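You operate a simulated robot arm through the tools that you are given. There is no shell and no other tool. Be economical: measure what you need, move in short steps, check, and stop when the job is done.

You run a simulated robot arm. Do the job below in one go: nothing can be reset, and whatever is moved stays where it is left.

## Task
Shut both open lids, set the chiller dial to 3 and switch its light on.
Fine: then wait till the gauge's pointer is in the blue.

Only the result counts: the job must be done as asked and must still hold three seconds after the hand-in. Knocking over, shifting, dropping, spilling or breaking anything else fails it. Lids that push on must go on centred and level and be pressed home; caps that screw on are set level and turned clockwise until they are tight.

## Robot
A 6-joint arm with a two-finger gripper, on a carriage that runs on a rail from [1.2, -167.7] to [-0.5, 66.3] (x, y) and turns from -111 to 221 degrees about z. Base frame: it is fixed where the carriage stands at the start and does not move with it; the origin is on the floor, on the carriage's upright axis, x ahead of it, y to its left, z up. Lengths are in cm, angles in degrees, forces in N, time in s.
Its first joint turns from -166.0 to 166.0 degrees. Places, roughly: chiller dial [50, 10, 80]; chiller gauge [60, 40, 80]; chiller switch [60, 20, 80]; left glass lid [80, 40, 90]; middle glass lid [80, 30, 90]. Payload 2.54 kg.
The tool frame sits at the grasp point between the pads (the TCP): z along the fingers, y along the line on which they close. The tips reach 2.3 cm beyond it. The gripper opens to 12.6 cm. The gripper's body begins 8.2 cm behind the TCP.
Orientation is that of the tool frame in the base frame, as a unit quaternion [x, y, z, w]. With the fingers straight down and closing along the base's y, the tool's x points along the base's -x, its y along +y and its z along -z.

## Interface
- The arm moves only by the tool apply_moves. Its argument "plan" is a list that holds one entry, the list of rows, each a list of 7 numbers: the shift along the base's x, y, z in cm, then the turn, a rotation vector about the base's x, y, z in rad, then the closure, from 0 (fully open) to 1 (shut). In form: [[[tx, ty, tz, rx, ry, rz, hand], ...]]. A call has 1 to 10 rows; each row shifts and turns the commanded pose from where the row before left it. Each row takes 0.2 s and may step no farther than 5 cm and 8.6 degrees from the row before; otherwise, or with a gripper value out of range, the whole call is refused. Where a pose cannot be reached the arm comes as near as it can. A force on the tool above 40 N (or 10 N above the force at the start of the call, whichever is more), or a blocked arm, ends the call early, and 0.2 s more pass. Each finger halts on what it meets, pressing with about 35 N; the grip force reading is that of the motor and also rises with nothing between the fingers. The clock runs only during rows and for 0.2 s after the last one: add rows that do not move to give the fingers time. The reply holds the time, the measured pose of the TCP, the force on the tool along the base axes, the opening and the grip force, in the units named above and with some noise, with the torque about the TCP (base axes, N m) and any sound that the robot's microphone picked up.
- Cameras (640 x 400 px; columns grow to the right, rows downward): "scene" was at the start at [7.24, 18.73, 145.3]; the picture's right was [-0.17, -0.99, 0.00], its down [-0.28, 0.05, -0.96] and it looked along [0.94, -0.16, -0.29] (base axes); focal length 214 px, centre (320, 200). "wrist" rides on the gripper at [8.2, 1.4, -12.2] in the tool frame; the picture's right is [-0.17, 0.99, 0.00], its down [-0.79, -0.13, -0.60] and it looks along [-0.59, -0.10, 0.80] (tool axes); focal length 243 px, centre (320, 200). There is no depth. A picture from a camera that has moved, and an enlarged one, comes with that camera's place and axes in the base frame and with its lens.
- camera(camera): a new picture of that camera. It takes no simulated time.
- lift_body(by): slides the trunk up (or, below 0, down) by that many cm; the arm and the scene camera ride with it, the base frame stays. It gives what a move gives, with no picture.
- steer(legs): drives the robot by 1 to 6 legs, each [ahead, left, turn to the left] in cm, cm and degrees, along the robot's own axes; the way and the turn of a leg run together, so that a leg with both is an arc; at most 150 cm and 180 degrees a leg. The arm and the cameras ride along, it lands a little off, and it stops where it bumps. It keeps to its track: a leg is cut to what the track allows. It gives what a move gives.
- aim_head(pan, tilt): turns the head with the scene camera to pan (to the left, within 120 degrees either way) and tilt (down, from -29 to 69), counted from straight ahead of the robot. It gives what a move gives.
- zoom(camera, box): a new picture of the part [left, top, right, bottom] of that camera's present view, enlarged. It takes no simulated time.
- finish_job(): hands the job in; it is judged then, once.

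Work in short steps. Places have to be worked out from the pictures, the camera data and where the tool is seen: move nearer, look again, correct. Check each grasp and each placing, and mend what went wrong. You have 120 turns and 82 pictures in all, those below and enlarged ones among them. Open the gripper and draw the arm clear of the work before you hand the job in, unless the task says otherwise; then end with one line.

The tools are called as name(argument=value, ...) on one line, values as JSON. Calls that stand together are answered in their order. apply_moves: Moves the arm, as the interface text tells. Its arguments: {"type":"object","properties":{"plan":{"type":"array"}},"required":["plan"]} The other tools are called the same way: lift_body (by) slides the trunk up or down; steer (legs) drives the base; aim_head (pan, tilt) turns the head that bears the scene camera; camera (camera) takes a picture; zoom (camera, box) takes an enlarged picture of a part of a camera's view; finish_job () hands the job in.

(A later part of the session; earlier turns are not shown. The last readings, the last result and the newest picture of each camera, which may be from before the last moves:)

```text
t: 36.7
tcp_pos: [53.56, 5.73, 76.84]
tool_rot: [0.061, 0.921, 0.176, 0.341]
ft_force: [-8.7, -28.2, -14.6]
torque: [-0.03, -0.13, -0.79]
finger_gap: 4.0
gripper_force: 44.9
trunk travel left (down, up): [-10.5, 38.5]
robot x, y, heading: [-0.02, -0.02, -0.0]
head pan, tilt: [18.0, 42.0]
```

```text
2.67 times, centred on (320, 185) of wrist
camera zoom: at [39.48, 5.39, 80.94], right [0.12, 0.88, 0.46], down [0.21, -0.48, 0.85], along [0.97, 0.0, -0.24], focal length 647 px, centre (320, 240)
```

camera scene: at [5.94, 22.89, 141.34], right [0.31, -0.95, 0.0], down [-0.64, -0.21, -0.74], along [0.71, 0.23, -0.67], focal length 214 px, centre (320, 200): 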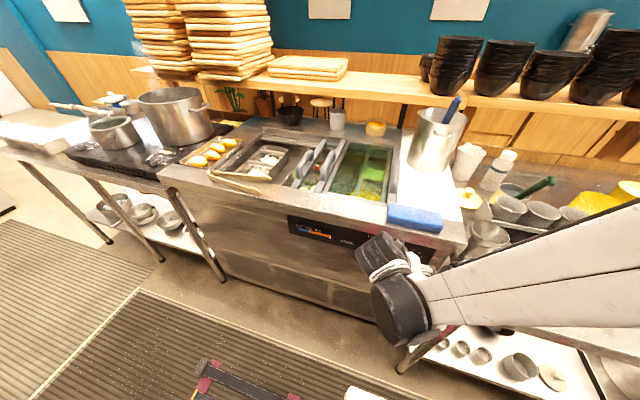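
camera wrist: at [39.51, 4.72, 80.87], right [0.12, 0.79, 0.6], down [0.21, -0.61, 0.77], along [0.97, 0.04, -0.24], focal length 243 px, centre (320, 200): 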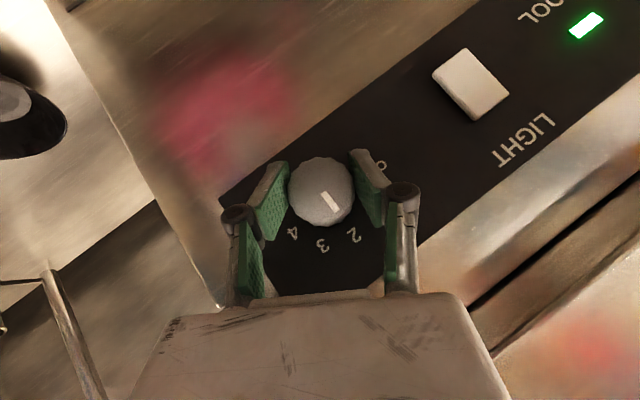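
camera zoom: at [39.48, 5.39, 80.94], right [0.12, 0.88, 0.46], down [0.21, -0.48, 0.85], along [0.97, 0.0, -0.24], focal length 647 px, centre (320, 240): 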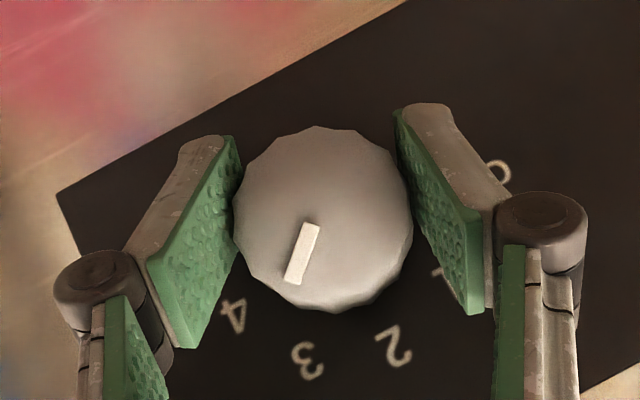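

The mark points about at "3". I release, back out and check.

apply_moves(plan=[[[0, 0, 0, 0, 0, 0, 0.5], [0, 0, 0, 0, 0, 0, 0.4], [-1.5, 0, 0, 0, 0, 0, 0.4], [-3, 0, 0, -0.1, 0, 0, 0.4], [-2, 0, 0, -0.14, 0, 0, 0.4], [0, 0, 0, -0.14, 0, 0, 0.4]]])

camera(camera="wrist")

zoom(camera="wrist", box=[220, 110, 420, 260])

```text
t: 38.1
tcp_pos: [46.96, 5.88, 76.89]
tool_rot: [-0.005, 0.938, -0.002, 0.347]
ft_force: [-0.3, -0.9, -0.1]
torque: [-0.01, -0.01, 0.0]
finger_gap: 7.58
gripper_force: 0.0
trunk travel left (down, up): [-10.5, 38.5]
robot x, y, heading: [0.15, 0.05, 0.1]
head pan, tilt: [18.0, 42.0]
```

```text
47 pictures are left
camera wrist: at [32.96, 7.11, 80.72], right [0.12, 0.99, 0.1], down [0.21, -0.12, 0.97], along [0.97, -0.09, -0.22], focal length 243 px, centre (320, 200)
```

wrist: 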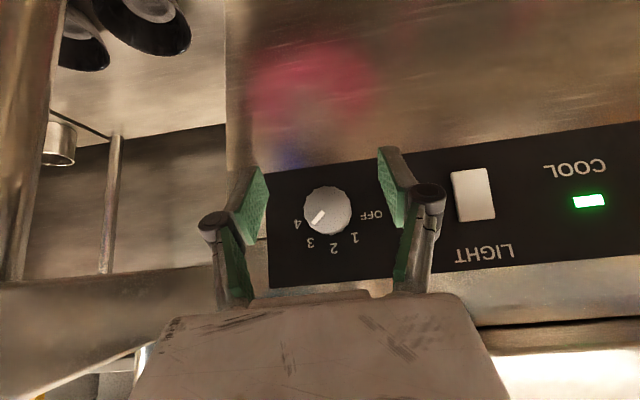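

```text
2.67 times, centred on (320, 185) of wrist
camera zoom: at [32.96, 7.11, 80.72], right [0.12, 0.99, 0.1], down [0.21, -0.12, 0.97], along [0.97, -0.09, -0.22], focal length 647 px, centre (320, 240)
```

zoom: 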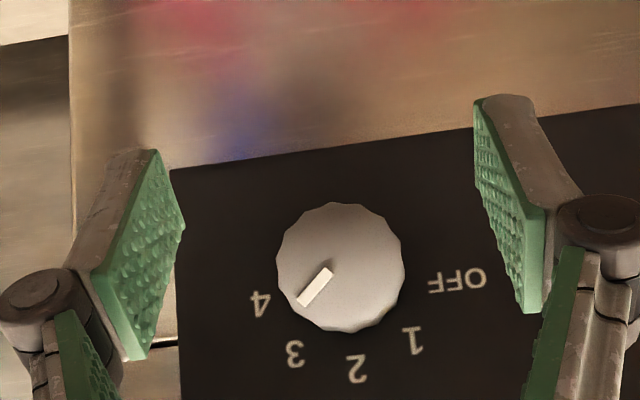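

The dial mark is squarely at "3". The switch centre is about [55.5, 18.8, 76.8]; I shut the gripper and move in front of it.

apply_moves(plan=[[[0, 4.3, 0.3, 0, 0, 0, 1], [0, 4.3, 0.3, 0, 0, 0, 1], [0, 4.3, 0.3, 0, 0, 0, 1], [0, 0, 0, 0, 0, 0, 1], [0, 0, 0, 0, 0, 0, 1]]])

zoom(camera="wrist", box=[220, 110, 420, 260])

```text
t: 39.3
tcp_pos: [46.93, 18.86, 77.78]
tool_rot: [-0.005, 0.938, -0.001, 0.347]
ft_force: [0.1, -0.6, 0.3]
torque: [0.02, 0.03, 0.01]
finger_gap: 0.04
gripper_force: 28.8
trunk travel left (down, up): [-10.5, 38.5]
robot x, y, heading: [-0.37, -0.06, 0.0]
head pan, tilt: [18.0, 42.0]
```

```text
2.67 times, centred on (320, 185) of wrist
camera zoom: at [32.89, 20.07, 81.61], right [0.12, 0.99, 0.1], down [0.21, -0.13, 0.97], along [0.97, -0.09, -0.22], focal length 647 px, centre (320, 240)
```

zoom: 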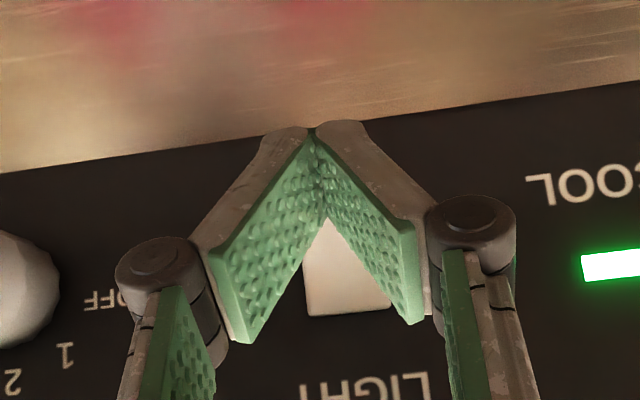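

Lined up. I push slowly in +x until I feel the switch.

apply_moves(plan=[[[2, 0, 0, 0, 0, 0, 1], [2, 0, 0, 0, 0, 0, 1], [1, 0, 0, 0, 0, 0, 1], [0.5, 0, 0, 0, 0, 0, 1], [0.3, 0, 0, 0, 0, 0, 1]]])

```text
t: 40.5
tcp_pos: [52.81, 18.81, 77.85]
tool_rot: [-0.006, 0.938, -0.001, 0.347]
ft_force: [-0.3, 0.3, -0.5]
torque: [-0.04, -0.01, 0.02]
finger_gap: 0.0
gripper_force: 28.0
trunk travel left (down, up): [-10.5, 38.5]
robot x, y, heading: [-0.26, 0.1, 0.2]
head pan, tilt: [18.0, 42.0]
```

No contact yet; I go on in 0.3 cm steps.

apply_moves(plan=[[[0.3, 0, 0, 0, 0, 0, 1], [0.3, 0, 0, 0, 0, 0, 1], [0.3, 0, 0, 0, 0, 0, 1], [0.3, 0, 0, 0, 0, 0, 1]]])

camera(camera="wrist")

```text
t: 41.1
tcp_pos: [52.97, 18.73, 77.69]
tool_rot: [-0.006, 0.939, 0.0, 0.345]
ft_force: [-18.8, 0.1, -0.9]
torque: [0.02, 0.17, 0.01]
finger_gap: 0.61
gripper_force: 28.4
trunk travel left (down, up): [-10.5, 38.5]
robot x, y, heading: [0.13, 0.08, 0.0]
head pan, tilt: [18.0, 42.0]
heard: click
stopped in row 2: the force on the tool passed its limit at 46 N (the readings are from after the stop); the commanded pose is now the measured one
```

```text
44 pictures are left
camera wrist: at [38.88, 20.02, 81.64], right [0.12, 0.99, 0.1], down [0.22, -0.13, 0.97], along [0.97, -0.09, -0.23], focal length 243 px, centre (320, 200)
```

wrist: 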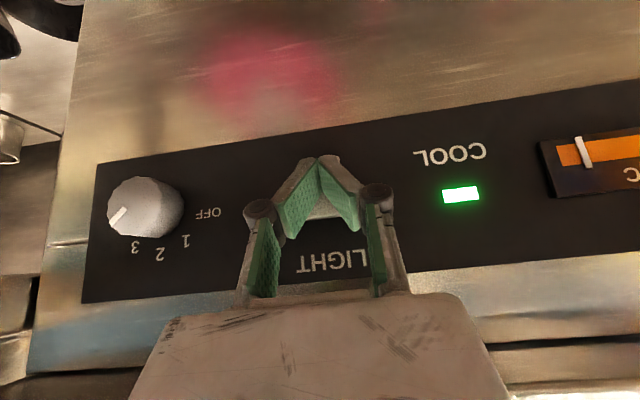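

Heard a click, one press. I back off and look at the switch and whether the light is on.

apply_moves(plan=[[[-2, 0, 0, 0, 0, 0, 1], [-4, 0, 0, 0, 0, 0, 1], [-2, 0, 2, 0, 0, 0, 0.5], [0, 0, 3, 0, 0, 0, 0.2]]])

camera(camera="wrist")

camera(camera="scene")

```text
t: 42.1
tcp_pos: [45.15, 18.89, 82.73]
tool_rot: [-0.005, 0.939, -0.001, 0.344]
ft_force: [0.5, -0.1, -1.3]
torque: [0.0, 0.0, -0.03]
finger_gap: 9.09
gripper_force: 0.1
trunk travel left (down, up): [-10.5, 38.5]
robot x, y, heading: [0.13, -0.12, 0.2]
head pan, tilt: [18.0, 42.0]
```

```text
43 pictures are left
camera wrist: at [31.1, 20.1, 86.63], right [0.12, 0.99, 0.1], down [0.22, -0.13, 0.97], along [0.97, -0.09, -0.23], focal length 243 px, centre (320, 200)
```

wrist: 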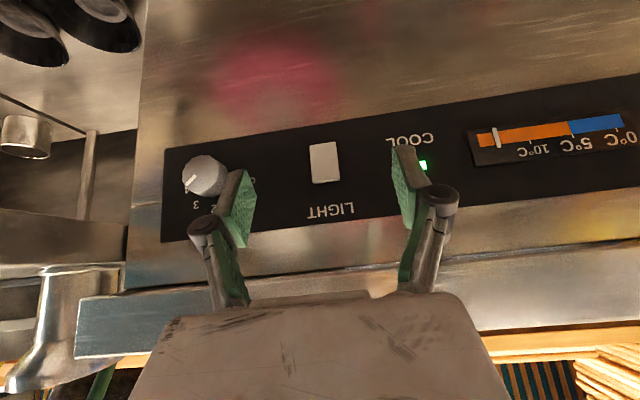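

```text
42 pictures are left
camera scene: at [6.03, 22.91, 129.33], right [0.31, -0.95, 0.0], down [-0.64, -0.21, -0.74], along [0.71, 0.23, -0.67], focal length 214 px, centre (320, 200)
```

scene: 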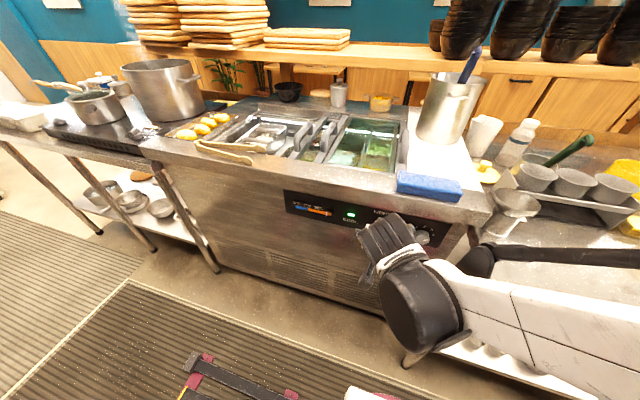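

The interior is now lit, and the pointer has started moving. Now the lids: I enlarge the lid area.

zoom(camera="scene", box=[190, 90, 420, 220])

```text
2.78 times, centred on (305, 155) of scene
camera zoom: at [6.03, 22.91, 129.33], right [0.31, -0.95, 0.0], down [-0.64, -0.21, -0.74], along [0.71, 0.23, -0.67], focal length 597 px, centre (362, 325)
```

zoom: 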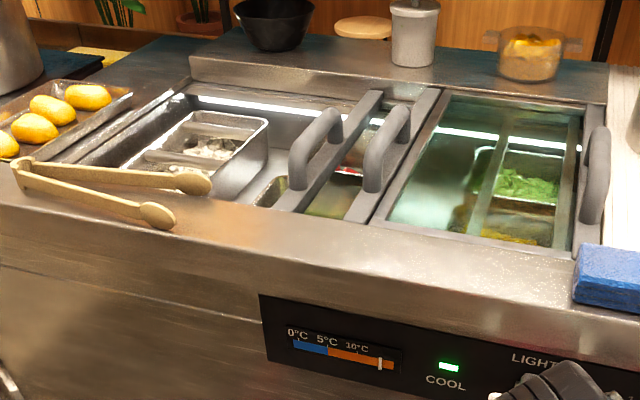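

Tongs lie near the front rim of the left opening, close to the lid's path. I raise the trunk and set the tool straight down for a close look from above.

lift_body(by=18)

apply_moves(plan=[[[0, 2, 2, 0, 0.1416, 0, 0], [0, 3, 2, 0, 0.1416, 0, 0], [0, 3, 2, 0, 0.1416, 0, 0], [0, 3, 2, 0, 0.1416, 0, 0], [0, 3, 2, 0, 0.1416, 0, 0], [0, 4, 0, 0, 0, 0, 0], [1, 4, 0, 0, 0, 0, 0], [1, 4, 0, 0, 0, 0, 0], [1, 4, 0, 0, 0, 0, 0], [1, 4, 0, 0, 0, 0, 0]]])

camera(camera="wrist")

```text
t: 44.1
tcp_pos: [45.08, 18.84, 100.69]
tool_rot: [-0.006, 0.939, 0.0, 0.345]
ft_force: [-1.1, 0.9, 0.2]
torque: [-0.02, 0.04, 0.01]
finger_gap: 10.07
gripper_force: 0.0
trunk travel left (down, up): [-28.5, 20.5]
robot x, y, heading: [0.19, 0.24, 0.3]
head pan, tilt: [18.0, 42.0]
```

```text
t: 46.3
tcp_pos: [49.12, 52.92, 110.73]
tool_rot: [-0.005, 1.0, 0.001, -0.002]
ft_force: [0.5, 0.0, 0.0]
torque: [0.04, -0.03, 0.02]
finger_gap: 12.6
gripper_force: 0.0
trunk travel left (down, up): [-28.5, 20.5]
robot x, y, heading: [-0.23, 0.1, 0.1]
head pan, tilt: [18.0, 42.0]
```

```text
40 pictures are left
camera wrist: at [41.05, 54.14, 122.91], right [0.16, 0.99, 0.0], down [0.79, -0.13, 0.59], along [0.59, -0.09, -0.8], focal length 243 px, centre (320, 200)
```

wrist: 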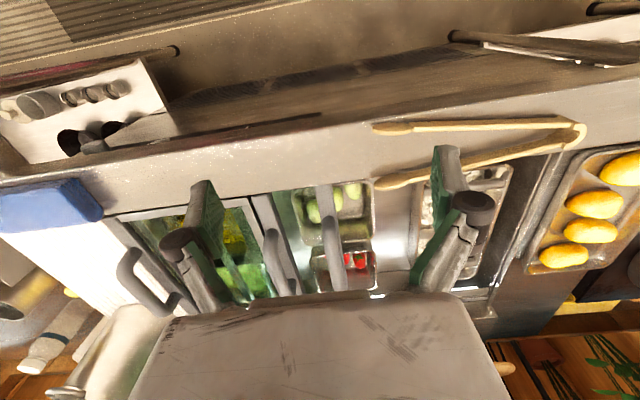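

I enlarge the tongs and lid edges.

zoom(camera="wrist", box=[240, 100, 600, 325])

```text
1.78 times, centred on (420, 212) of wrist
camera zoom: at [41.05, 54.14, 122.91], right [0.16, 0.99, 0.0], down [0.79, -0.13, 0.59], along [0.59, -0.09, -0.8], focal length 431 px, centre (142, 178)
```

zoom: 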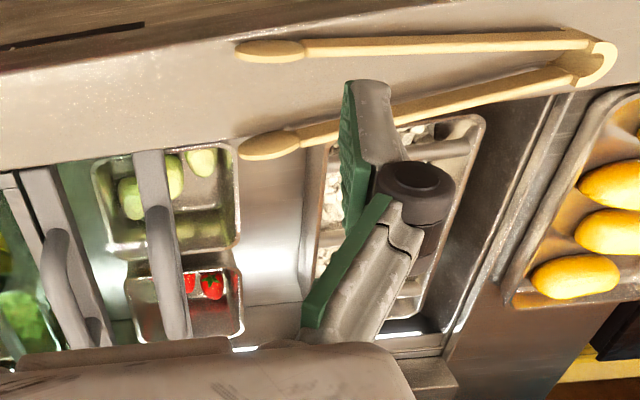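

The tong tip reaches slightly past the front rim. I need to know whether the lid runs below it; I look closely with the scene camera.

camera(camera="scene")

```text
38 pictures are left
camera scene: at [4.98, 24.8, 147.2], right [0.54, -0.84, 0.0], down [-0.57, -0.37, -0.73], along [0.62, 0.4, -0.68], focal length 214 px, centre (320, 200)
```

scene: 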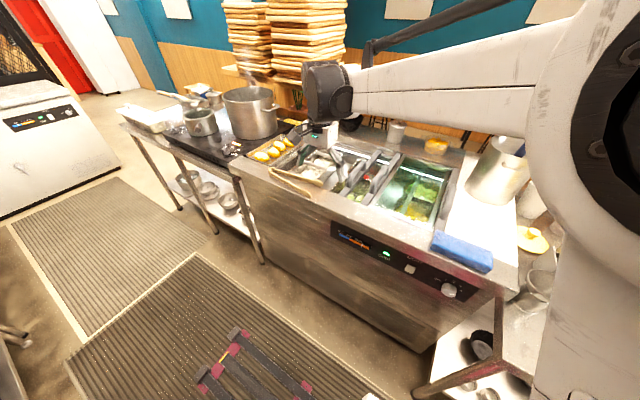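

zoom(camera="scene", box=[260, 140, 380, 215])

```text
5.33 times, centred on (320, 178) of scene
camera zoom: at [4.98, 24.8, 147.2], right [0.54, -0.84, 0.0], down [-0.57, -0.37, -0.73], along [0.62, 0.4, -0.68], focal length 1144 px, centre (320, 320)
```

zoom: 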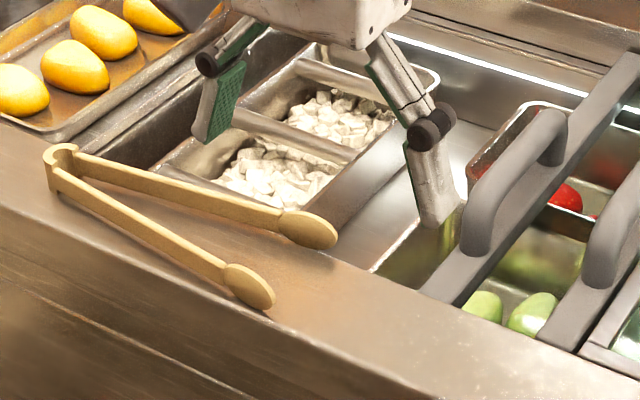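

The lid bar looks flush with or below the rim, with no visible raised end, so the lid should pass under the tong tip; its handle is well behind it. I bring the arm in and drive left to have reach for the lids.

apply_moves(plan=[[[0, -4.5, 0, 0, 0, 0, 0], [0, -4.5, 0, 0, 0, 0, 0], [0, -4.5, 0, 0, 0, 0, 0], [0, -4.5, 0, 0, 0, 0, 0], [0, -4.5, 0, 0, 0, 0, 0], [0, -4.5, 0, 0, 0, 0, 0], [0, -4.5, 0, 0, 0, 0, 0.3], [0, -4.5, 0, 0, 0, 0, 0.4]]])

steer(legs=[[0, 40, 0]])

camera(camera="wrist")

camera(camera="scene")

```text
t: 48.1
tcp_pos: [49.17, 16.76, 110.63]
tool_rot: [-0.005, 1.0, 0.0, -0.002]
ft_force: [0.2, 0.3, 0.2]
torque: [0.03, 0.06, 0.0]
finger_gap: 7.58
gripper_force: 0.2
trunk travel left (down, up): [-28.5, 20.5]
robot x, y, heading: [0.01, -0.04, 0.1]
head pan, tilt: [18.0, 42.0]
```

```text
t: 50.6
tcp_pos: [48.91, 56.78, 110.69]
tool_rot: [-0.007, 1.0, 0.001, -0.001]
ft_force: [-0.5, 0.2, -0.1]
torque: [-0.02, -0.01, -0.01]
finger_gap: 7.55
gripper_force: 0.1
trunk travel left (down, up): [-28.5, 20.5]
robot x, y, heading: [-0.31, 39.73, 0.3]
head pan, tilt: [18.0, 42.0]
```

```text
36 pictures are left
camera wrist: at [40.75, 58.01, 122.89], right [0.15, 0.99, 0.0], down [0.79, -0.12, 0.59], along [0.59, -0.09, -0.8], focal length 243 px, centre (320, 200)
```

wrist: 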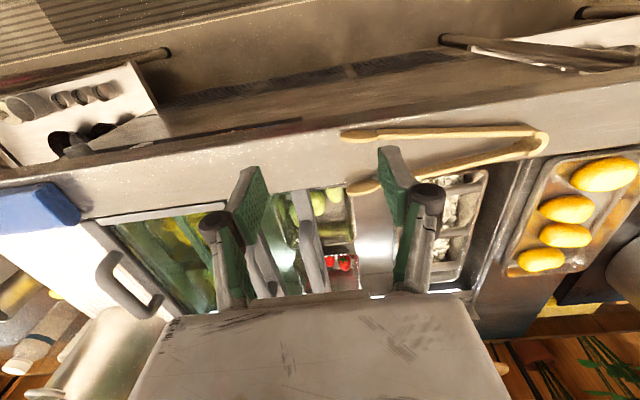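

```text
35 pictures are left
camera scene: at [5.64, 62.76, 147.33], right [0.31, -0.95, 0.0], down [-0.64, -0.21, -0.74], along [0.71, 0.23, -0.67], focal length 214 px, centre (320, 200)
```

scene: 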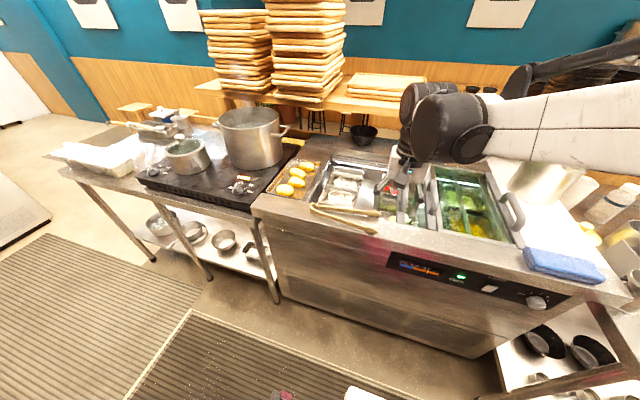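

Handle A is at y≈51.5. I move above it to x≈72, z≈106 and look.

apply_moves(plan=[[[4.6, -1.05, -0.8, 0, 0, 0, 0.4], [4.6, -1.05, -0.8, 0, 0, 0, 0.4], [4.6, -1.05, -0.8, 0, 0, 0, 0.4], [4.6, -1.05, -0.8, 0, 0, 0, 0.4], [4.6, -1.05, -0.8, 0, 0, 0, 0.4], [0, 0, 0, 0, 0, 0, 0.4]]])

camera(camera="wrist")

zoom(camera="scene", box=[290, 110, 530, 260])

```text
t: 52.0
tcp_pos: [72.1, 51.66, 106.68]
tool_rot: [-0.006, 1.0, 0.002, -0.001]
ft_force: [-0.2, 0.0, -0.2]
torque: [0.0, 0.08, -0.01]
finger_gap: 7.55
gripper_force: 0.1
trunk travel left (down, up): [-28.5, 20.5]
robot x, y, heading: [-0.27, 39.78, 0.2]
head pan, tilt: [18.0, 42.0]
```

```text
34 pictures are left
camera wrist: at [63.94, 52.76, 118.87], right [0.15, 0.99, 0.0], down [0.8, -0.12, 0.59], along [0.59, -0.09, -0.8], focal length 243 px, centre (320, 200)
```

wrist: 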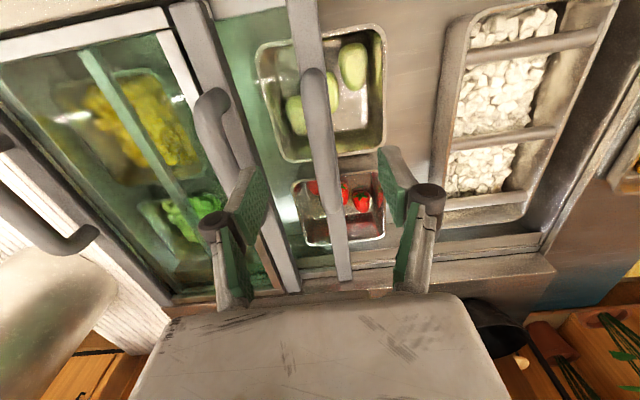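

```text
2.67 times, centred on (410, 185) of scene
camera zoom: at [5.76, 62.76, 147.33], right [0.31, -0.95, 0.0], down [-0.64, -0.21, -0.74], along [0.71, 0.23, -0.67], focal length 572 px, centre (80, 240)
```

zoom: 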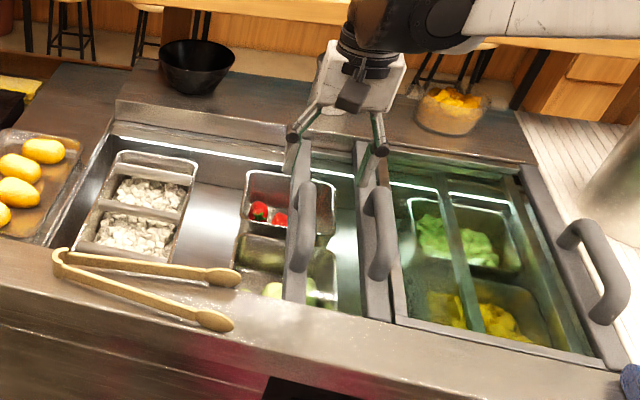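

Handle A: x 68–78, y≈51.4, top z≈95–96. I descend to straddle it with fingers either side.

apply_moves(plan=[[[0.4, 0, -4, 0, 0, 0, 0.42], [0.3, 0, -4, 0, 0, 0, 0.42], [0, 0, -2.5, 0, 0, 0, 0.42], [0, 0, -0.7, 0, 0, 0, 0.42]]])

camera(camera="wrist")

zoom(camera="scene", box=[330, 130, 490, 240])

```text
t: 53.0
tcp_pos: [72.51, 51.47, 95.63]
tool_rot: [-0.007, 1.0, 0.001, -0.003]
ft_force: [-0.2, 0.0, 0.5]
torque: [0.02, -0.02, 0.01]
finger_gap: 7.3
gripper_force: 0.1
trunk travel left (down, up): [-28.5, 20.5]
robot x, y, heading: [-0.22, 39.95, 0.3]
head pan, tilt: [18.0, 42.0]
```

```text
32 pictures are left
camera wrist: at [64.47, 52.73, 107.7], right [0.15, 0.99, 0.0], down [0.79, -0.12, 0.59], along [0.59, -0.09, -0.8], focal length 243 px, centre (320, 200)
```

wrist: 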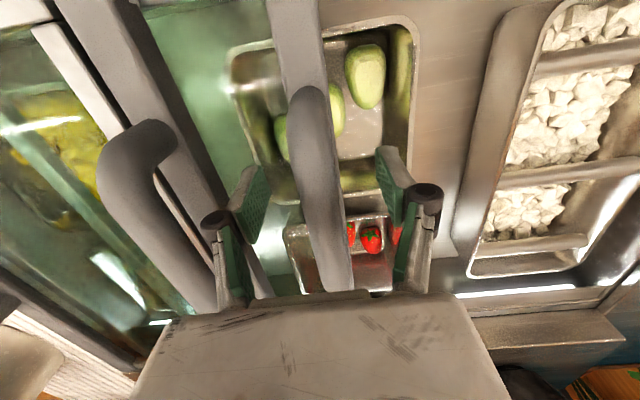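

```text
3.64 times, centred on (410, 185) of scene
camera zoom: at [5.63, 62.76, 147.33], right [0.31, -0.95, 0.0], down [-0.64, -0.21, -0.74], along [0.71, 0.23, -0.67], focal length 780 px, centre (-7, 254)
```

zoom: 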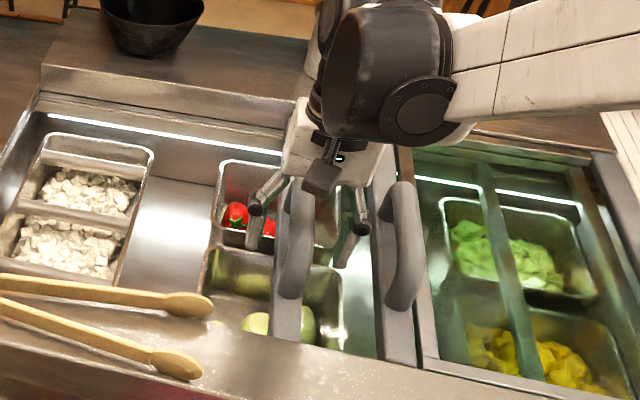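

The fingers straddle handle A. I lower 0.7 cm, narrow the gap without clamping, and slide left about 8 cm as a first part.

apply_moves(plan=[[[0, 0, -0.7, 0, 0, 0, 0.6], [0, 0, 0, 0, 0, 0, 0.62], [0, 1, 0, 0, 0, 0, 0.62], [0, 1, 0, 0, 0, 0, 0.62], [0, 1.5, 0, 0, 0, 0, 0.62], [0, 1.5, 0, 0, 0, 0, 0.62], [0, 1.5, 0, 0, 0, 0, 0.62], [0, 1.5, 0, 0, 0, 0, 0.62]]])

camera(camera="wrist")

zoom(camera="scene", box=[290, 140, 450, 250])

```text
t: 54.8
tcp_pos: [72.54, 59.69, 94.81]
tool_rot: [-0.007, 1.0, 0.001, -0.002]
ft_force: [-1.3, -1.6, 0.0]
torque: [0.04, 0.02, -0.03]
finger_gap: 4.88
gripper_force: 0.2
trunk travel left (down, up): [-28.5, 20.5]
robot x, y, heading: [-0.4, 39.43, 0.2]
head pan, tilt: [18.0, 42.0]
```

```text
30 pictures are left
camera wrist: at [64.44, 60.85, 107.02], right [0.15, 0.99, 0.0], down [0.79, -0.12, 0.59], along [0.59, -0.09, -0.8], focal length 243 px, centre (320, 200)
```

wrist: 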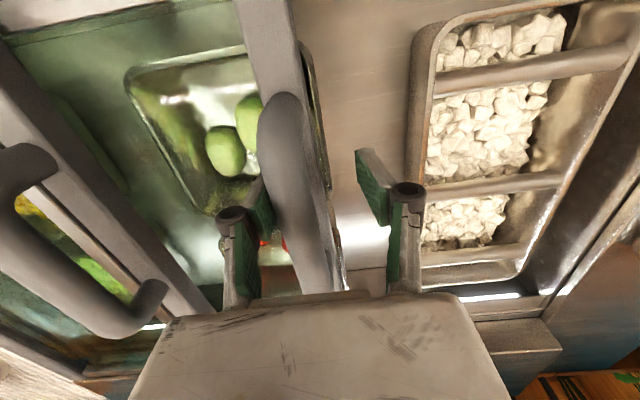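

```text
3.64 times, centred on (370, 195) of scene
camera zoom: at [5.63, 62.75, 147.34], right [0.31, -0.95, 0.0], down [-0.64, -0.21, -0.74], along [0.71, 0.23, -0.67], focal length 780 px, centre (138, 218)
```

zoom: 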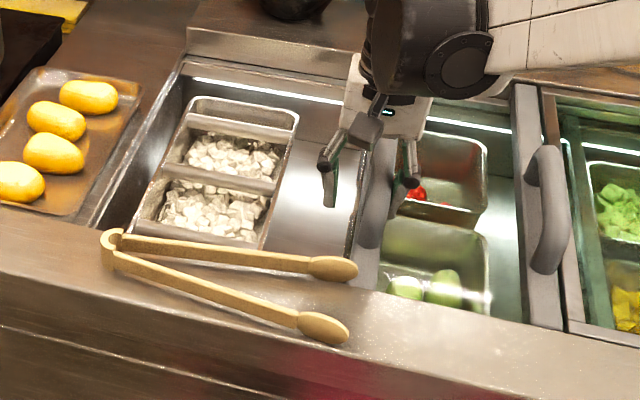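

The left lid slides easily (≈2 N) and its bar has just reached the tong tip. I push 1.5 cm and watch the tongs closely.

apply_moves(plan=[[[0, 0.5, 0, 0, 0, 0, 0.62], [0, 0.5, 0, 0, 0, 0, 0.62], [0, 0.5, 0, 0, 0, 0, 0.62]]])

zoom(camera="scene", box=[310, 180, 410, 240])

```text
t: 55.6
tcp_pos: [72.63, 61.1, 94.79]
tool_rot: [-0.007, 1.0, 0.001, -0.002]
ft_force: [-0.6, -4.8, -1.8]
torque: [0.1, 0.05, -0.07]
finger_gap: 5.02
gripper_force: 1.4
trunk travel left (down, up): [-28.5, 20.5]
robot x, y, heading: [-0.41, 39.86, 0.4]
head pan, tilt: [18.0, 42.0]
```

```text
6.40 times, centred on (360, 210) of scene
camera zoom: at [5.63, 62.73, 147.34], right [0.31, -0.95, 0.0], down [-0.64, -0.21, -0.74], along [0.71, 0.23, -0.67], focal length 1373 px, centre (64, 136)
```

zoom: 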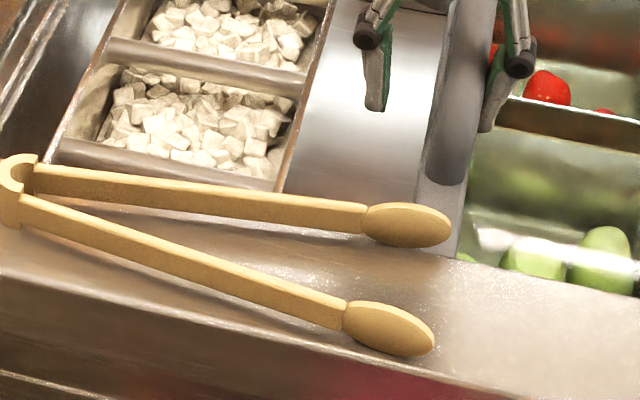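

The tongs haven't moved; the bar seems to pass beneath. Force 5 N, so I proceed 1 cm and compare again.

apply_moves(plan=[[[0, 0.5, 0, 0, 0, 0, 0.62], [0, 0.5, 0, 0, 0, 0, 0.62]]])

zoom(camera="scene", box=[310, 180, 410, 240])

```text
t: 56.2
tcp_pos: [72.51, 62.11, 94.81]
tool_rot: [-0.007, 1.0, 0.001, -0.002]
ft_force: [0.9, -4.0, 0.1]
torque: [0.02, -0.02, -0.04]
finger_gap: 5.05
gripper_force: 1.7
trunk travel left (down, up): [-28.5, 20.5]
robot x, y, heading: [-0.34, 40.16, 0.2]
head pan, tilt: [18.0, 42.0]
```

```text
6.40 times, centred on (360, 210) of scene
camera zoom: at [5.64, 62.73, 147.34], right [0.31, -0.95, 0.0], down [-0.64, -0.21, -0.74], along [0.71, 0.23, -0.67], focal length 1373 px, centre (64, 136)
```

zoom: 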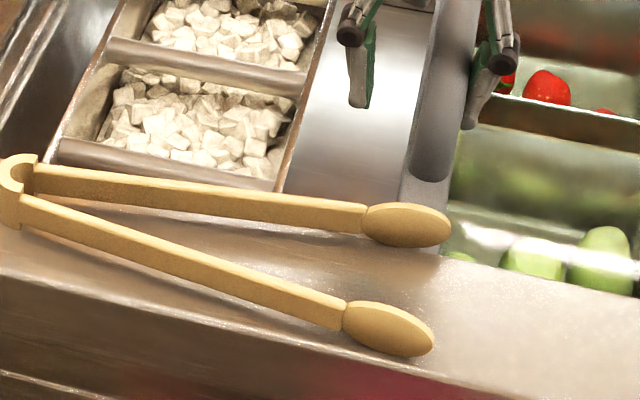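

Tongs are unmoved with the bar beneath; safe. I continue sliding left.

apply_moves(plan=[[[0, 1.2, 0, 0, 0, 0, 0.62], [0, 1.2, 0, 0, 0, 0, 0.62], [0, 1.2, 0, 0, 0, 0, 0.62], [0, 1.2, 0, 0, 0, 0, 0.62], [0, 1.2, 0, 0, 0, 0, 0.62], [0, 1.2, 0, 0, 0, 0, 0.62], [0, 1.2, 0, 0, 0, 0, 0.62], [0, 1.2, 0, 0, 0, 0, 0.62]]])

camera(camera="scene")

```text
t: 58.0
tcp_pos: [72.4, 71.91, 94.86]
tool_rot: [-0.007, 1.0, 0.001, -0.002]
ft_force: [-0.1, -3.2, -1.2]
torque: [0.03, -0.05, -0.05]
finger_gap: 4.98
gripper_force: 1.8
trunk travel left (down, up): [-28.5, 20.5]
robot x, y, heading: [0.04, 39.73, 0.1]
head pan, tilt: [18.0, 42.0]
```

```text
26 pictures are left
camera scene: at [5.63, 62.74, 147.33], right [0.31, -0.95, 0.0], down [-0.64, -0.21, -0.74], along [0.71, 0.23, -0.67], focal length 214 px, centre (320, 200)
```

scene: 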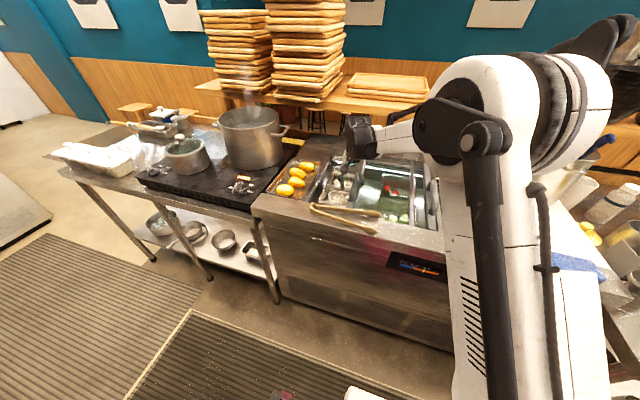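

Nearly there. I check the left end clearance with the wrist camera.

camera(camera="wrist")

zoom(camera="scene", box=[280, 130, 450, 240])

```text
25 pictures are left
camera wrist: at [64.45, 72.89, 107.01], right [0.15, 0.99, 0.0], down [0.79, -0.12, 0.59], along [0.59, -0.09, -0.8], focal length 243 px, centre (320, 200)
```

wrist: 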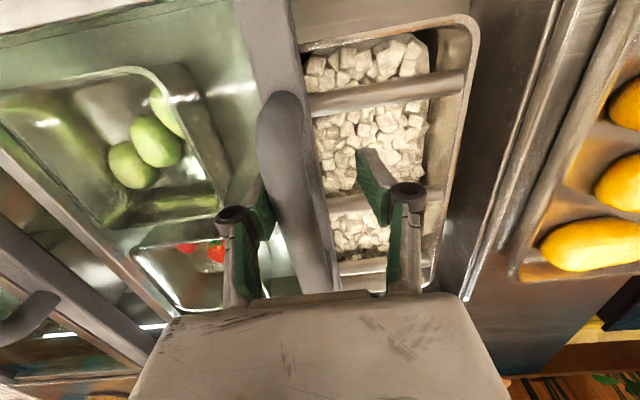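

```text
3.64 times, centred on (365, 185) of scene
camera zoom: at [5.63, 62.74, 147.33], right [0.31, -0.95, 0.0], down [-0.64, -0.21, -0.74], along [0.71, 0.23, -0.67], focal length 780 px, centre (156, 254)
```

zoom: 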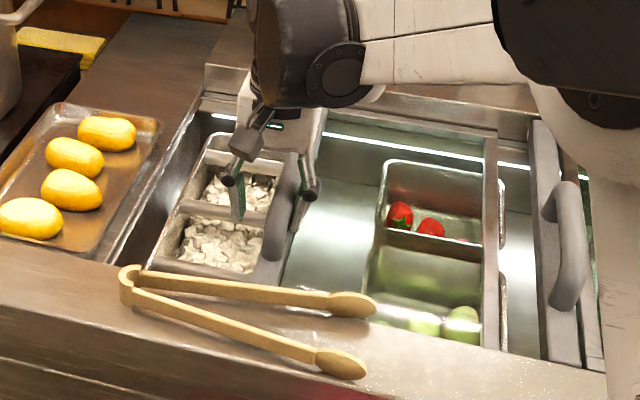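

About 13 cm remain to the left wall; fingers will clear the bread tray. I continue in 1.2 cm steps.

apply_moves(plan=[[[0, 1.2, 0, 0, 0, 0, 0.62], [0, 1.2, 0, 0, 0, 0, 0.62], [0, 1.2, 0, 0, 0, 0, 0.62], [0, 1.2, 0, 0, 0, 0, 0.62], [0, 1.2, 0, 0, 0, 0, 0.62], [0, 1.2, 0, 0, 0, 0, 0.62], [0, 1.2, 0, 0, 0, 0, 0.62], [0, 1.2, 0, 0, 0, 0, 0.62]]])

camera(camera="wrist")

```text
t: 59.8
tcp_pos: [72.51, 81.34, 94.82]
tool_rot: [-0.007, 1.0, 0.001, -0.002]
ft_force: [-0.8, -4.1, -1.6]
torque: [0.07, -0.02, -0.04]
finger_gap: 4.95
gripper_force: 1.4
trunk travel left (down, up): [-28.5, 20.5]
robot x, y, heading: [-0.09, 39.8, -0.0]
head pan, tilt: [18.0, 42.0]
```

```text
23 pictures are left
camera wrist: at [64.48, 82.49, 107.04], right [0.15, 0.99, 0.0], down [0.79, -0.12, 0.59], along [0.59, -0.09, -0.8], focal length 243 px, centre (320, 200)
```

wrist: 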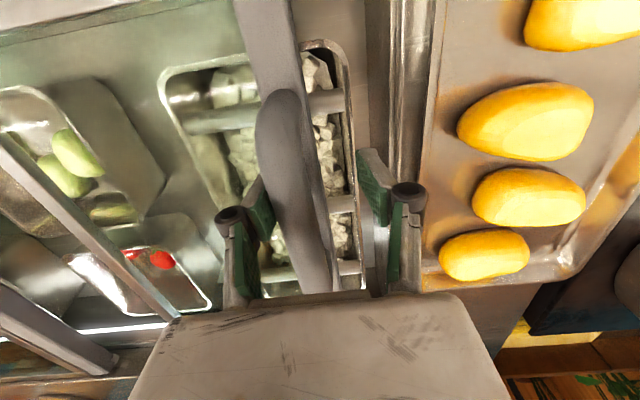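

About 5 cm remain, but the left finger would come close to the bread tray. I clamp onto the handle so the left finger sits nearer, then go on.

apply_moves(plan=[[[0, -0.8, 0, 0, 0, 0, 0.62], [0, -0.6, 0, 0, 0, 0, 0.7], [0, 0, 0, 0, 0, 0, 0.78], [0, 0, 0, 0, 0, 0, 0.78], [0, 0, 0, 0, 0, 0, 0.78]]])

```text
t: 61.0
tcp_pos: [72.61, 79.89, 94.77]
tool_rot: [-0.007, 1.0, 0.001, -0.002]
ft_force: [-0.4, 0.6, -0.4]
torque: [-0.02, -0.02, -0.01]
finger_gap: 2.77
gripper_force: 0.0
trunk travel left (down, up): [-28.5, 20.5]
robot x, y, heading: [-0.37, 39.69, 0.4]
head pan, tilt: [18.0, 42.0]
```

Gap 2.8 around the handle, loose. I push left in 0.8 cm steps until the stop.

apply_moves(plan=[[[0, 0.8, 0, 0, 0, 0, 0.78], [0, 0.8, 0, 0, 0, 0, 0.78], [0, 0.8, 0, 0, 0, 0, 0.78], [0, 0.8, 0, 0, 0, 0, 0.78], [0, 0.6, 0, 0, 0, 0, 0.78], [0, 0.6, 0, 0, 0, 0, 0.78], [0, 0.6, 0, 0, 0, 0, 0.78]]])

camera(camera="wrist")

```text
t: 62.6
tcp_pos: [72.46, 84.87, 94.9]
tool_rot: [-0.007, 1.0, 0.001, -0.001]
ft_force: [0.1, -4.4, -0.4]
torque: [0.07, -0.06, 0.0]
finger_gap: 3.0
gripper_force: 1.4
trunk travel left (down, up): [-28.5, 20.5]
robot x, y, heading: [-0.72, 39.84, 0.1]
head pan, tilt: [18.0, 42.0]
```

```text
22 pictures are left
camera wrist: at [64.46, 86.07, 106.98], right [0.15, 0.99, 0.0], down [0.79, -0.12, 0.59], along [0.59, -0.09, -0.8], focal length 243 px, centre (320, 200)
```

wrist: 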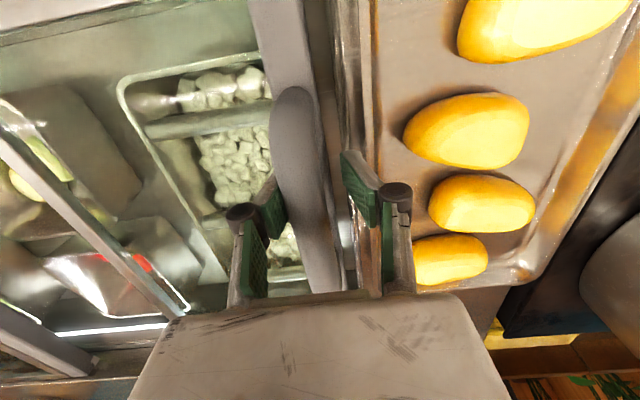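

Only 1–1.5 cm remain and the finger still clears the tray. I push on in small steps.

apply_moves(plan=[[[0, 0.4, 0, 0, 0, 0, 0.78], [0, 0.4, 0, 0, 0, 0, 0.78], [0, 0.3, 0, 0, 0, 0, 0.78], [0, 0.3, 0, 0, 0, 0, 0.78]]])

zoom(camera="wrist", box=[200, 0, 460, 300])

```text
t: 63.6
tcp_pos: [72.56, 86.25, 94.91]
tool_rot: [-0.006, 1.0, 0.001, -0.002]
ft_force: [-1.5, -3.8, 2.7]
torque: [0.04, 0.01, -0.06]
finger_gap: 2.99
gripper_force: 0.1
trunk travel left (down, up): [-28.5, 20.5]
robot x, y, heading: [-0.55, 39.84, 0.2]
head pan, tilt: [18.0, 42.0]
```

```text
1.33 times, centred on (330, 150) of wrist
camera zoom: at [64.48, 87.42, 106.99], right [0.15, 0.99, 0.0], down [0.79, -0.12, 0.59], along [0.59, -0.09, -0.8], focal length 324 px, centre (307, 267)
```

zoom: 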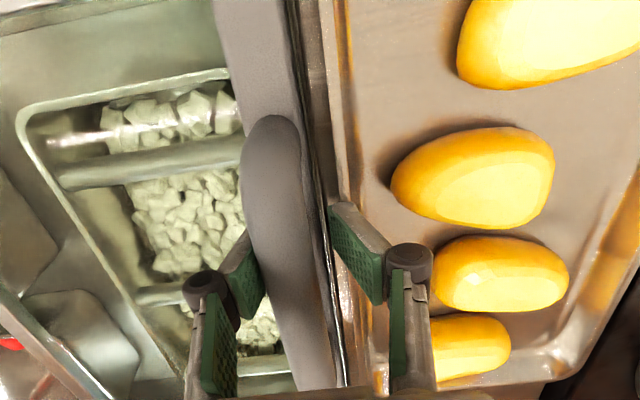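

A slim gap remains. I raise 1 cm so the left fingertip is well above the tray rim, then push home in small steps.

apply_moves(plan=[[[0, 0, 1.0, 0, 0, 0, 0.78], [0, 0.3, 0, 0, 0, 0, 0.78], [0, 0.3, 0, 0, 0, 0, 0.78], [0, 0.3, 0, 0, 0, 0, 0.78], [0, 0.2, 0, 0, 0, 0, 0.78]]])

zoom(camera="wrist", box=[200, 0, 460, 300])

```text
t: 64.9
tcp_pos: [72.93, 86.61, 95.89]
tool_rot: [-0.004, 1.0, -0.001, -0.002]
ft_force: [-6.7, -22.8, -6.0]
torque: [0.1, 0.16, -0.13]
finger_gap: 4.03
gripper_force: 9.7
trunk travel left (down, up): [-28.5, 20.5]
robot x, y, heading: [0.04, 39.9, -0.1]
head pan, tilt: [18.0, 42.0]
stopped in row 5: the force on the tool passed its limit at 40 N (the readings are from after the stop); the commanded pose is now the measured one
```

```text
1.33 times, centred on (330, 150) of wrist
camera zoom: at [64.76, 87.87, 108.04], right [0.16, 0.99, 0.0], down [0.79, -0.13, 0.59], along [0.59, -0.1, -0.8], focal length 324 px, centre (307, 267)
```

zoom: 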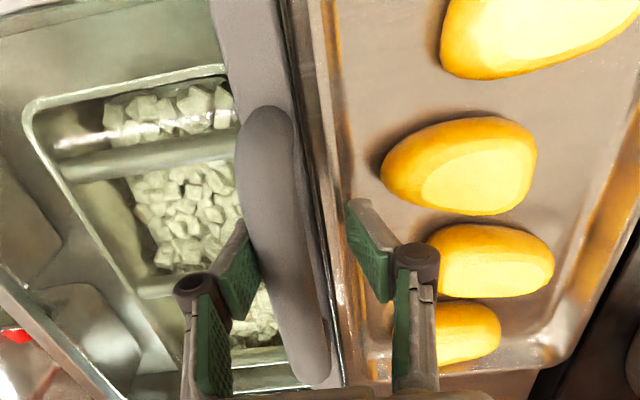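

The lid met its stop at the left wall (40 N, right finger pushed back). I ease off and lift out.

apply_moves(plan=[[[0, -0.7, 0, 0, 0, 0, 0.72], [0, 0, 3, 0, 0, 0, 0.72], [0, 0, 4, 0, 0, 0, 0.72], [0, -3, 3, 0, 0, 0, 0.6], [0, -4.5, 0, 0, 0, 0, 0.5], [0, -4.8, 0, 0, 0, 0, 0.42], [0, -4.8, 0, 0, 0, 0, 0.42], [0, -4.8, 0, 0, 0, 0, 0.42], [0, -4.8, 0, 0, 0, 0, 0.42], [0, -4.8, 0, 0, 0, 0, 0.42]]])

camera(camera="wrist")

camera(camera="scene")

```text
t: 67.1
tcp_pos: [72.77, 54.71, 105.77]
tool_rot: [-0.006, 1.0, 0.0, -0.002]
ft_force: [-0.5, -0.9, -0.5]
torque: [-0.01, -0.02, -0.01]
finger_gap: 7.3
gripper_force: 0.0
trunk travel left (down, up): [-28.5, 20.5]
robot x, y, heading: [-0.63, 39.97, -0.0]
head pan, tilt: [18.0, 42.0]
```

```text
19 pictures are left
camera wrist: at [64.63, 56.08, 118.01], right [0.16, 0.99, 0.0], down [0.79, -0.12, 0.59], along [0.59, -0.09, -0.8], focal length 243 px, centre (320, 200)
```

wrist: 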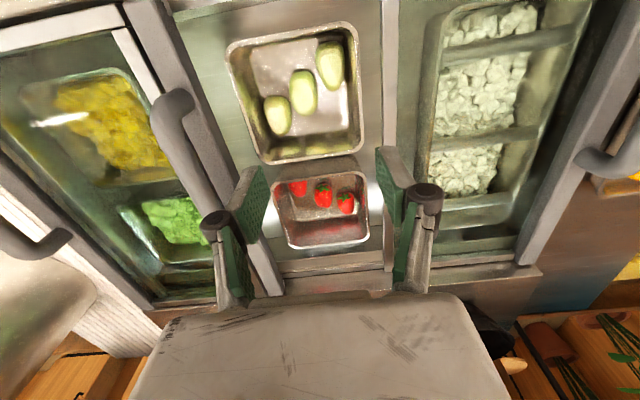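

```text
18 pictures are left
camera scene: at [5.66, 62.73, 147.33], right [0.31, -0.95, 0.0], down [-0.64, -0.21, -0.74], along [0.71, 0.23, -0.67], focal length 214 px, centre (320, 200)
```

scene: 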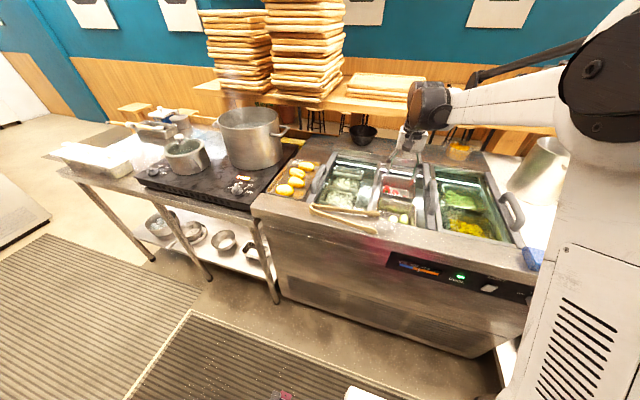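

The left lid is shut (its right edge at y≈62). The middle handle is at y≈42.7; I move above it and straddle it.

apply_moves(plan=[[[-0.2, -4.2, 0, 0, 0, 0, 0.45], [0, -4.2, 0, 0, 0, 0, 0.45], [0, -3.6, 0, 0, 0, 0, 0.45], [0, 0, -4, 0, 0, 0, 0.45]]])

camera(camera="wrist")

```text
t: 68.1
tcp_pos: [72.42, 42.73, 101.88]
tool_rot: [-0.005, 1.0, 0.0, -0.002]
ft_force: [-0.1, 0.3, -0.8]
torque: [0.01, -0.06, -0.02]
finger_gap: 6.93
gripper_force: 0.0
trunk travel left (down, up): [-28.5, 20.5]
robot x, y, heading: [-0.41, 39.67, 0.0]
head pan, tilt: [18.0, 42.0]
```

```text
17 pictures are left
camera wrist: at [64.41, 44.03, 113.99], right [0.16, 0.99, 0.0], down [0.79, -0.12, 0.59], along [0.59, -0.09, -0.8], focal length 243 px, centre (320, 200)
```

wrist: 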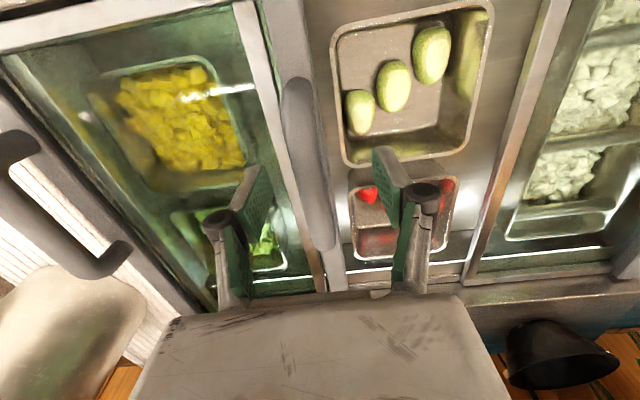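

The handle is between the fingers. I descend and slide it left 12 cm with a narrowed gap.

apply_moves(plan=[[[0, -0.4, -3.5, 0, 0, 0, 0.45], [0, 0, -3, 0, 0, 0, 0.45], [0, 0, -0.4, 0, 0, 0, 0.7], [0, 0, 0, 0, 0, 0, 0.7], [0, 0, 0, 0, 0, 0, 0.7]]])

apply_moves(plan=[[[0, 1.2, 0, 0, 0, 0, 0.7], [0, 1.2, 0, 0, 0, 0, 0.7], [0, 1.5, 0, 0, 0, 0, 0.7], [0, 1.5, 0, 0, 0, 0, 0.7], [0, 1.5, 0, 0, 0, 0, 0.7], [0, 1.5, 0, 0, 0, 0, 0.7], [0, 1.5, 0, 0, 0, 0, 0.7], [0, 1.5, 0, 0, 0, 0, 0.7], [0, 1.5, 0, 0, 0, 0, 0.7], [0, 1.5, 0, 0, 0, 0, 0.7]]])

camera(camera="wrist")

```text
t: 69.3
tcp_pos: [72.43, 42.39, 94.86]
tool_rot: [-0.005, 1.0, -0.001, -0.002]
ft_force: [4.6, -4.9, 12.6]
torque: [-0.48, -0.17, 0.08]
finger_gap: 4.21
gripper_force: 3.3
trunk travel left (down, up): [-28.5, 20.5]
robot x, y, heading: [-0.18, 39.8, 0.1]
head pan, tilt: [18.0, 42.0]
```

```text
t: 71.5
tcp_pos: [72.43, 57.03, 95.01]
tool_rot: [-0.006, 1.0, -0.001, -0.001]
ft_force: [-0.9, -2.8, -0.7]
torque: [-0.04, 0.04, -0.03]
finger_gap: 3.98
gripper_force: 1.2
trunk travel left (down, up): [-28.5, 20.5]
robot x, y, heading: [-0.51, 39.61, 0.1]
head pan, tilt: [18.0, 42.0]
```

```text
16 pictures are left
camera wrist: at [64.45, 58.15, 107.09], right [0.15, 0.99, 0.0], down [0.79, -0.12, 0.59], along [0.59, -0.09, -0.8], focal length 243 px, centre (320, 200)
```

wrist: 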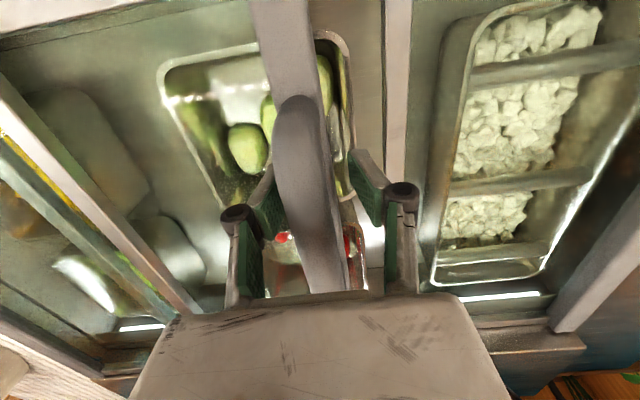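

The middle lid slides freely; about 5–6 cm remain to the left lid's edge. I continue with smaller steps.

apply_moves(plan=[[[0, 1, 0, 0, 0, 0, 0.7], [0, 1, 0, 0, 0, 0, 0.7], [0, 1, 0, 0, 0, 0, 0.7], [0, 0.7, 0, 0, 0, 0, 0.7], [0, 0.5, 0, 0, 0, 0, 0.7]]])

camera(camera="wrist")

zoom(camera="scene", box=[290, 130, 530, 260])

```text
t: 72.7
tcp_pos: [72.54, 61.0, 94.97]
tool_rot: [-0.005, 1.0, 0.0, -0.002]
ft_force: [-0.8, -4.0, 1.2]
torque: [-0.1, 0.0, -0.11]
finger_gap: 4.07
gripper_force: 1.9
trunk travel left (down, up): [-28.5, 20.5]
robot x, y, heading: [-0.14, 40.04, -0.3]
head pan, tilt: [18.0, 42.0]
```

```text
15 pictures are left
camera wrist: at [64.43, 62.35, 107.13], right [0.16, 0.99, 0.0], down [0.79, -0.12, 0.59], along [0.59, -0.09, -0.8], focal length 243 px, centre (320, 200)
```

wrist: 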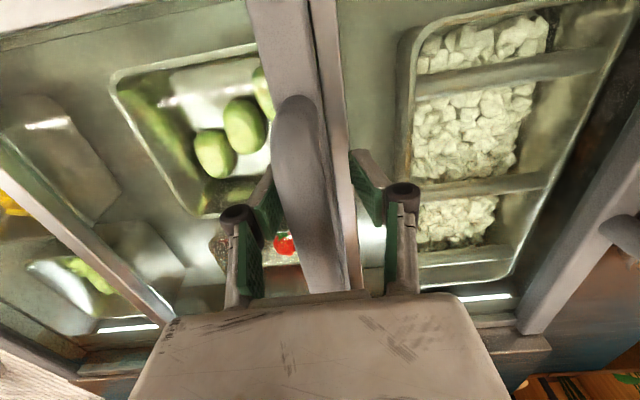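

```text
2.67 times, centred on (410, 195) of scene
camera zoom: at [5.65, 62.69, 147.34], right [0.31, -0.95, 0.0], down [-0.64, -0.21, -0.74], along [0.71, 0.23, -0.67], focal length 572 px, centre (80, 213)
```

zoom: 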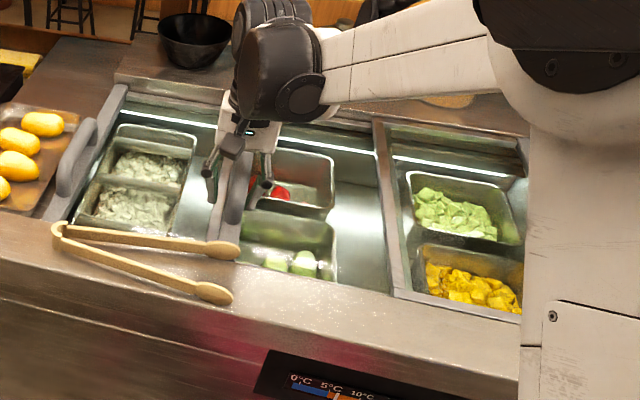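

The middle bar now meets the left lid's edge; the right edge lines up at the right lid's frame. I push gently to find the stop.

apply_moves(plan=[[[0, 0.3, 0, 0, 0, 0, 0.7], [0, 0.3, 0, 0, 0, 0, 0.7], [0, 0.3, 0, 0, 0, 0, 0.7], [0, 0.3, 0, 0, 0, 0, 0.7]]])

zoom(camera="wrist", box=[0, 0, 480, 300])

```text
t: 73.7
tcp_pos: [72.57, 62.33, 94.84]
tool_rot: [-0.004, 1.0, 0.001, -0.001]
ft_force: [-0.2, 0.2, 0.9]
torque: [0.01, -0.03, 0.0]
finger_gap: 3.8
gripper_force: 0.0
trunk travel left (down, up): [-28.5, 20.5]
robot x, y, heading: [-0.36, 39.78, 0.0]
head pan, tilt: [18.0, 42.0]
```

```text
1.33 times, centred on (240, 150) of wrist
camera zoom: at [64.43, 63.54, 107.09], right [0.15, 0.99, 0.0], down [0.79, -0.12, 0.59], along [0.59, -0.09, -0.8], focal length 324 px, centre (427, 267)
```

zoom: 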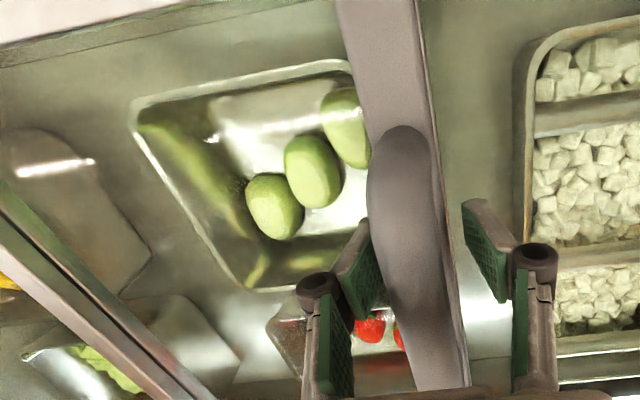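

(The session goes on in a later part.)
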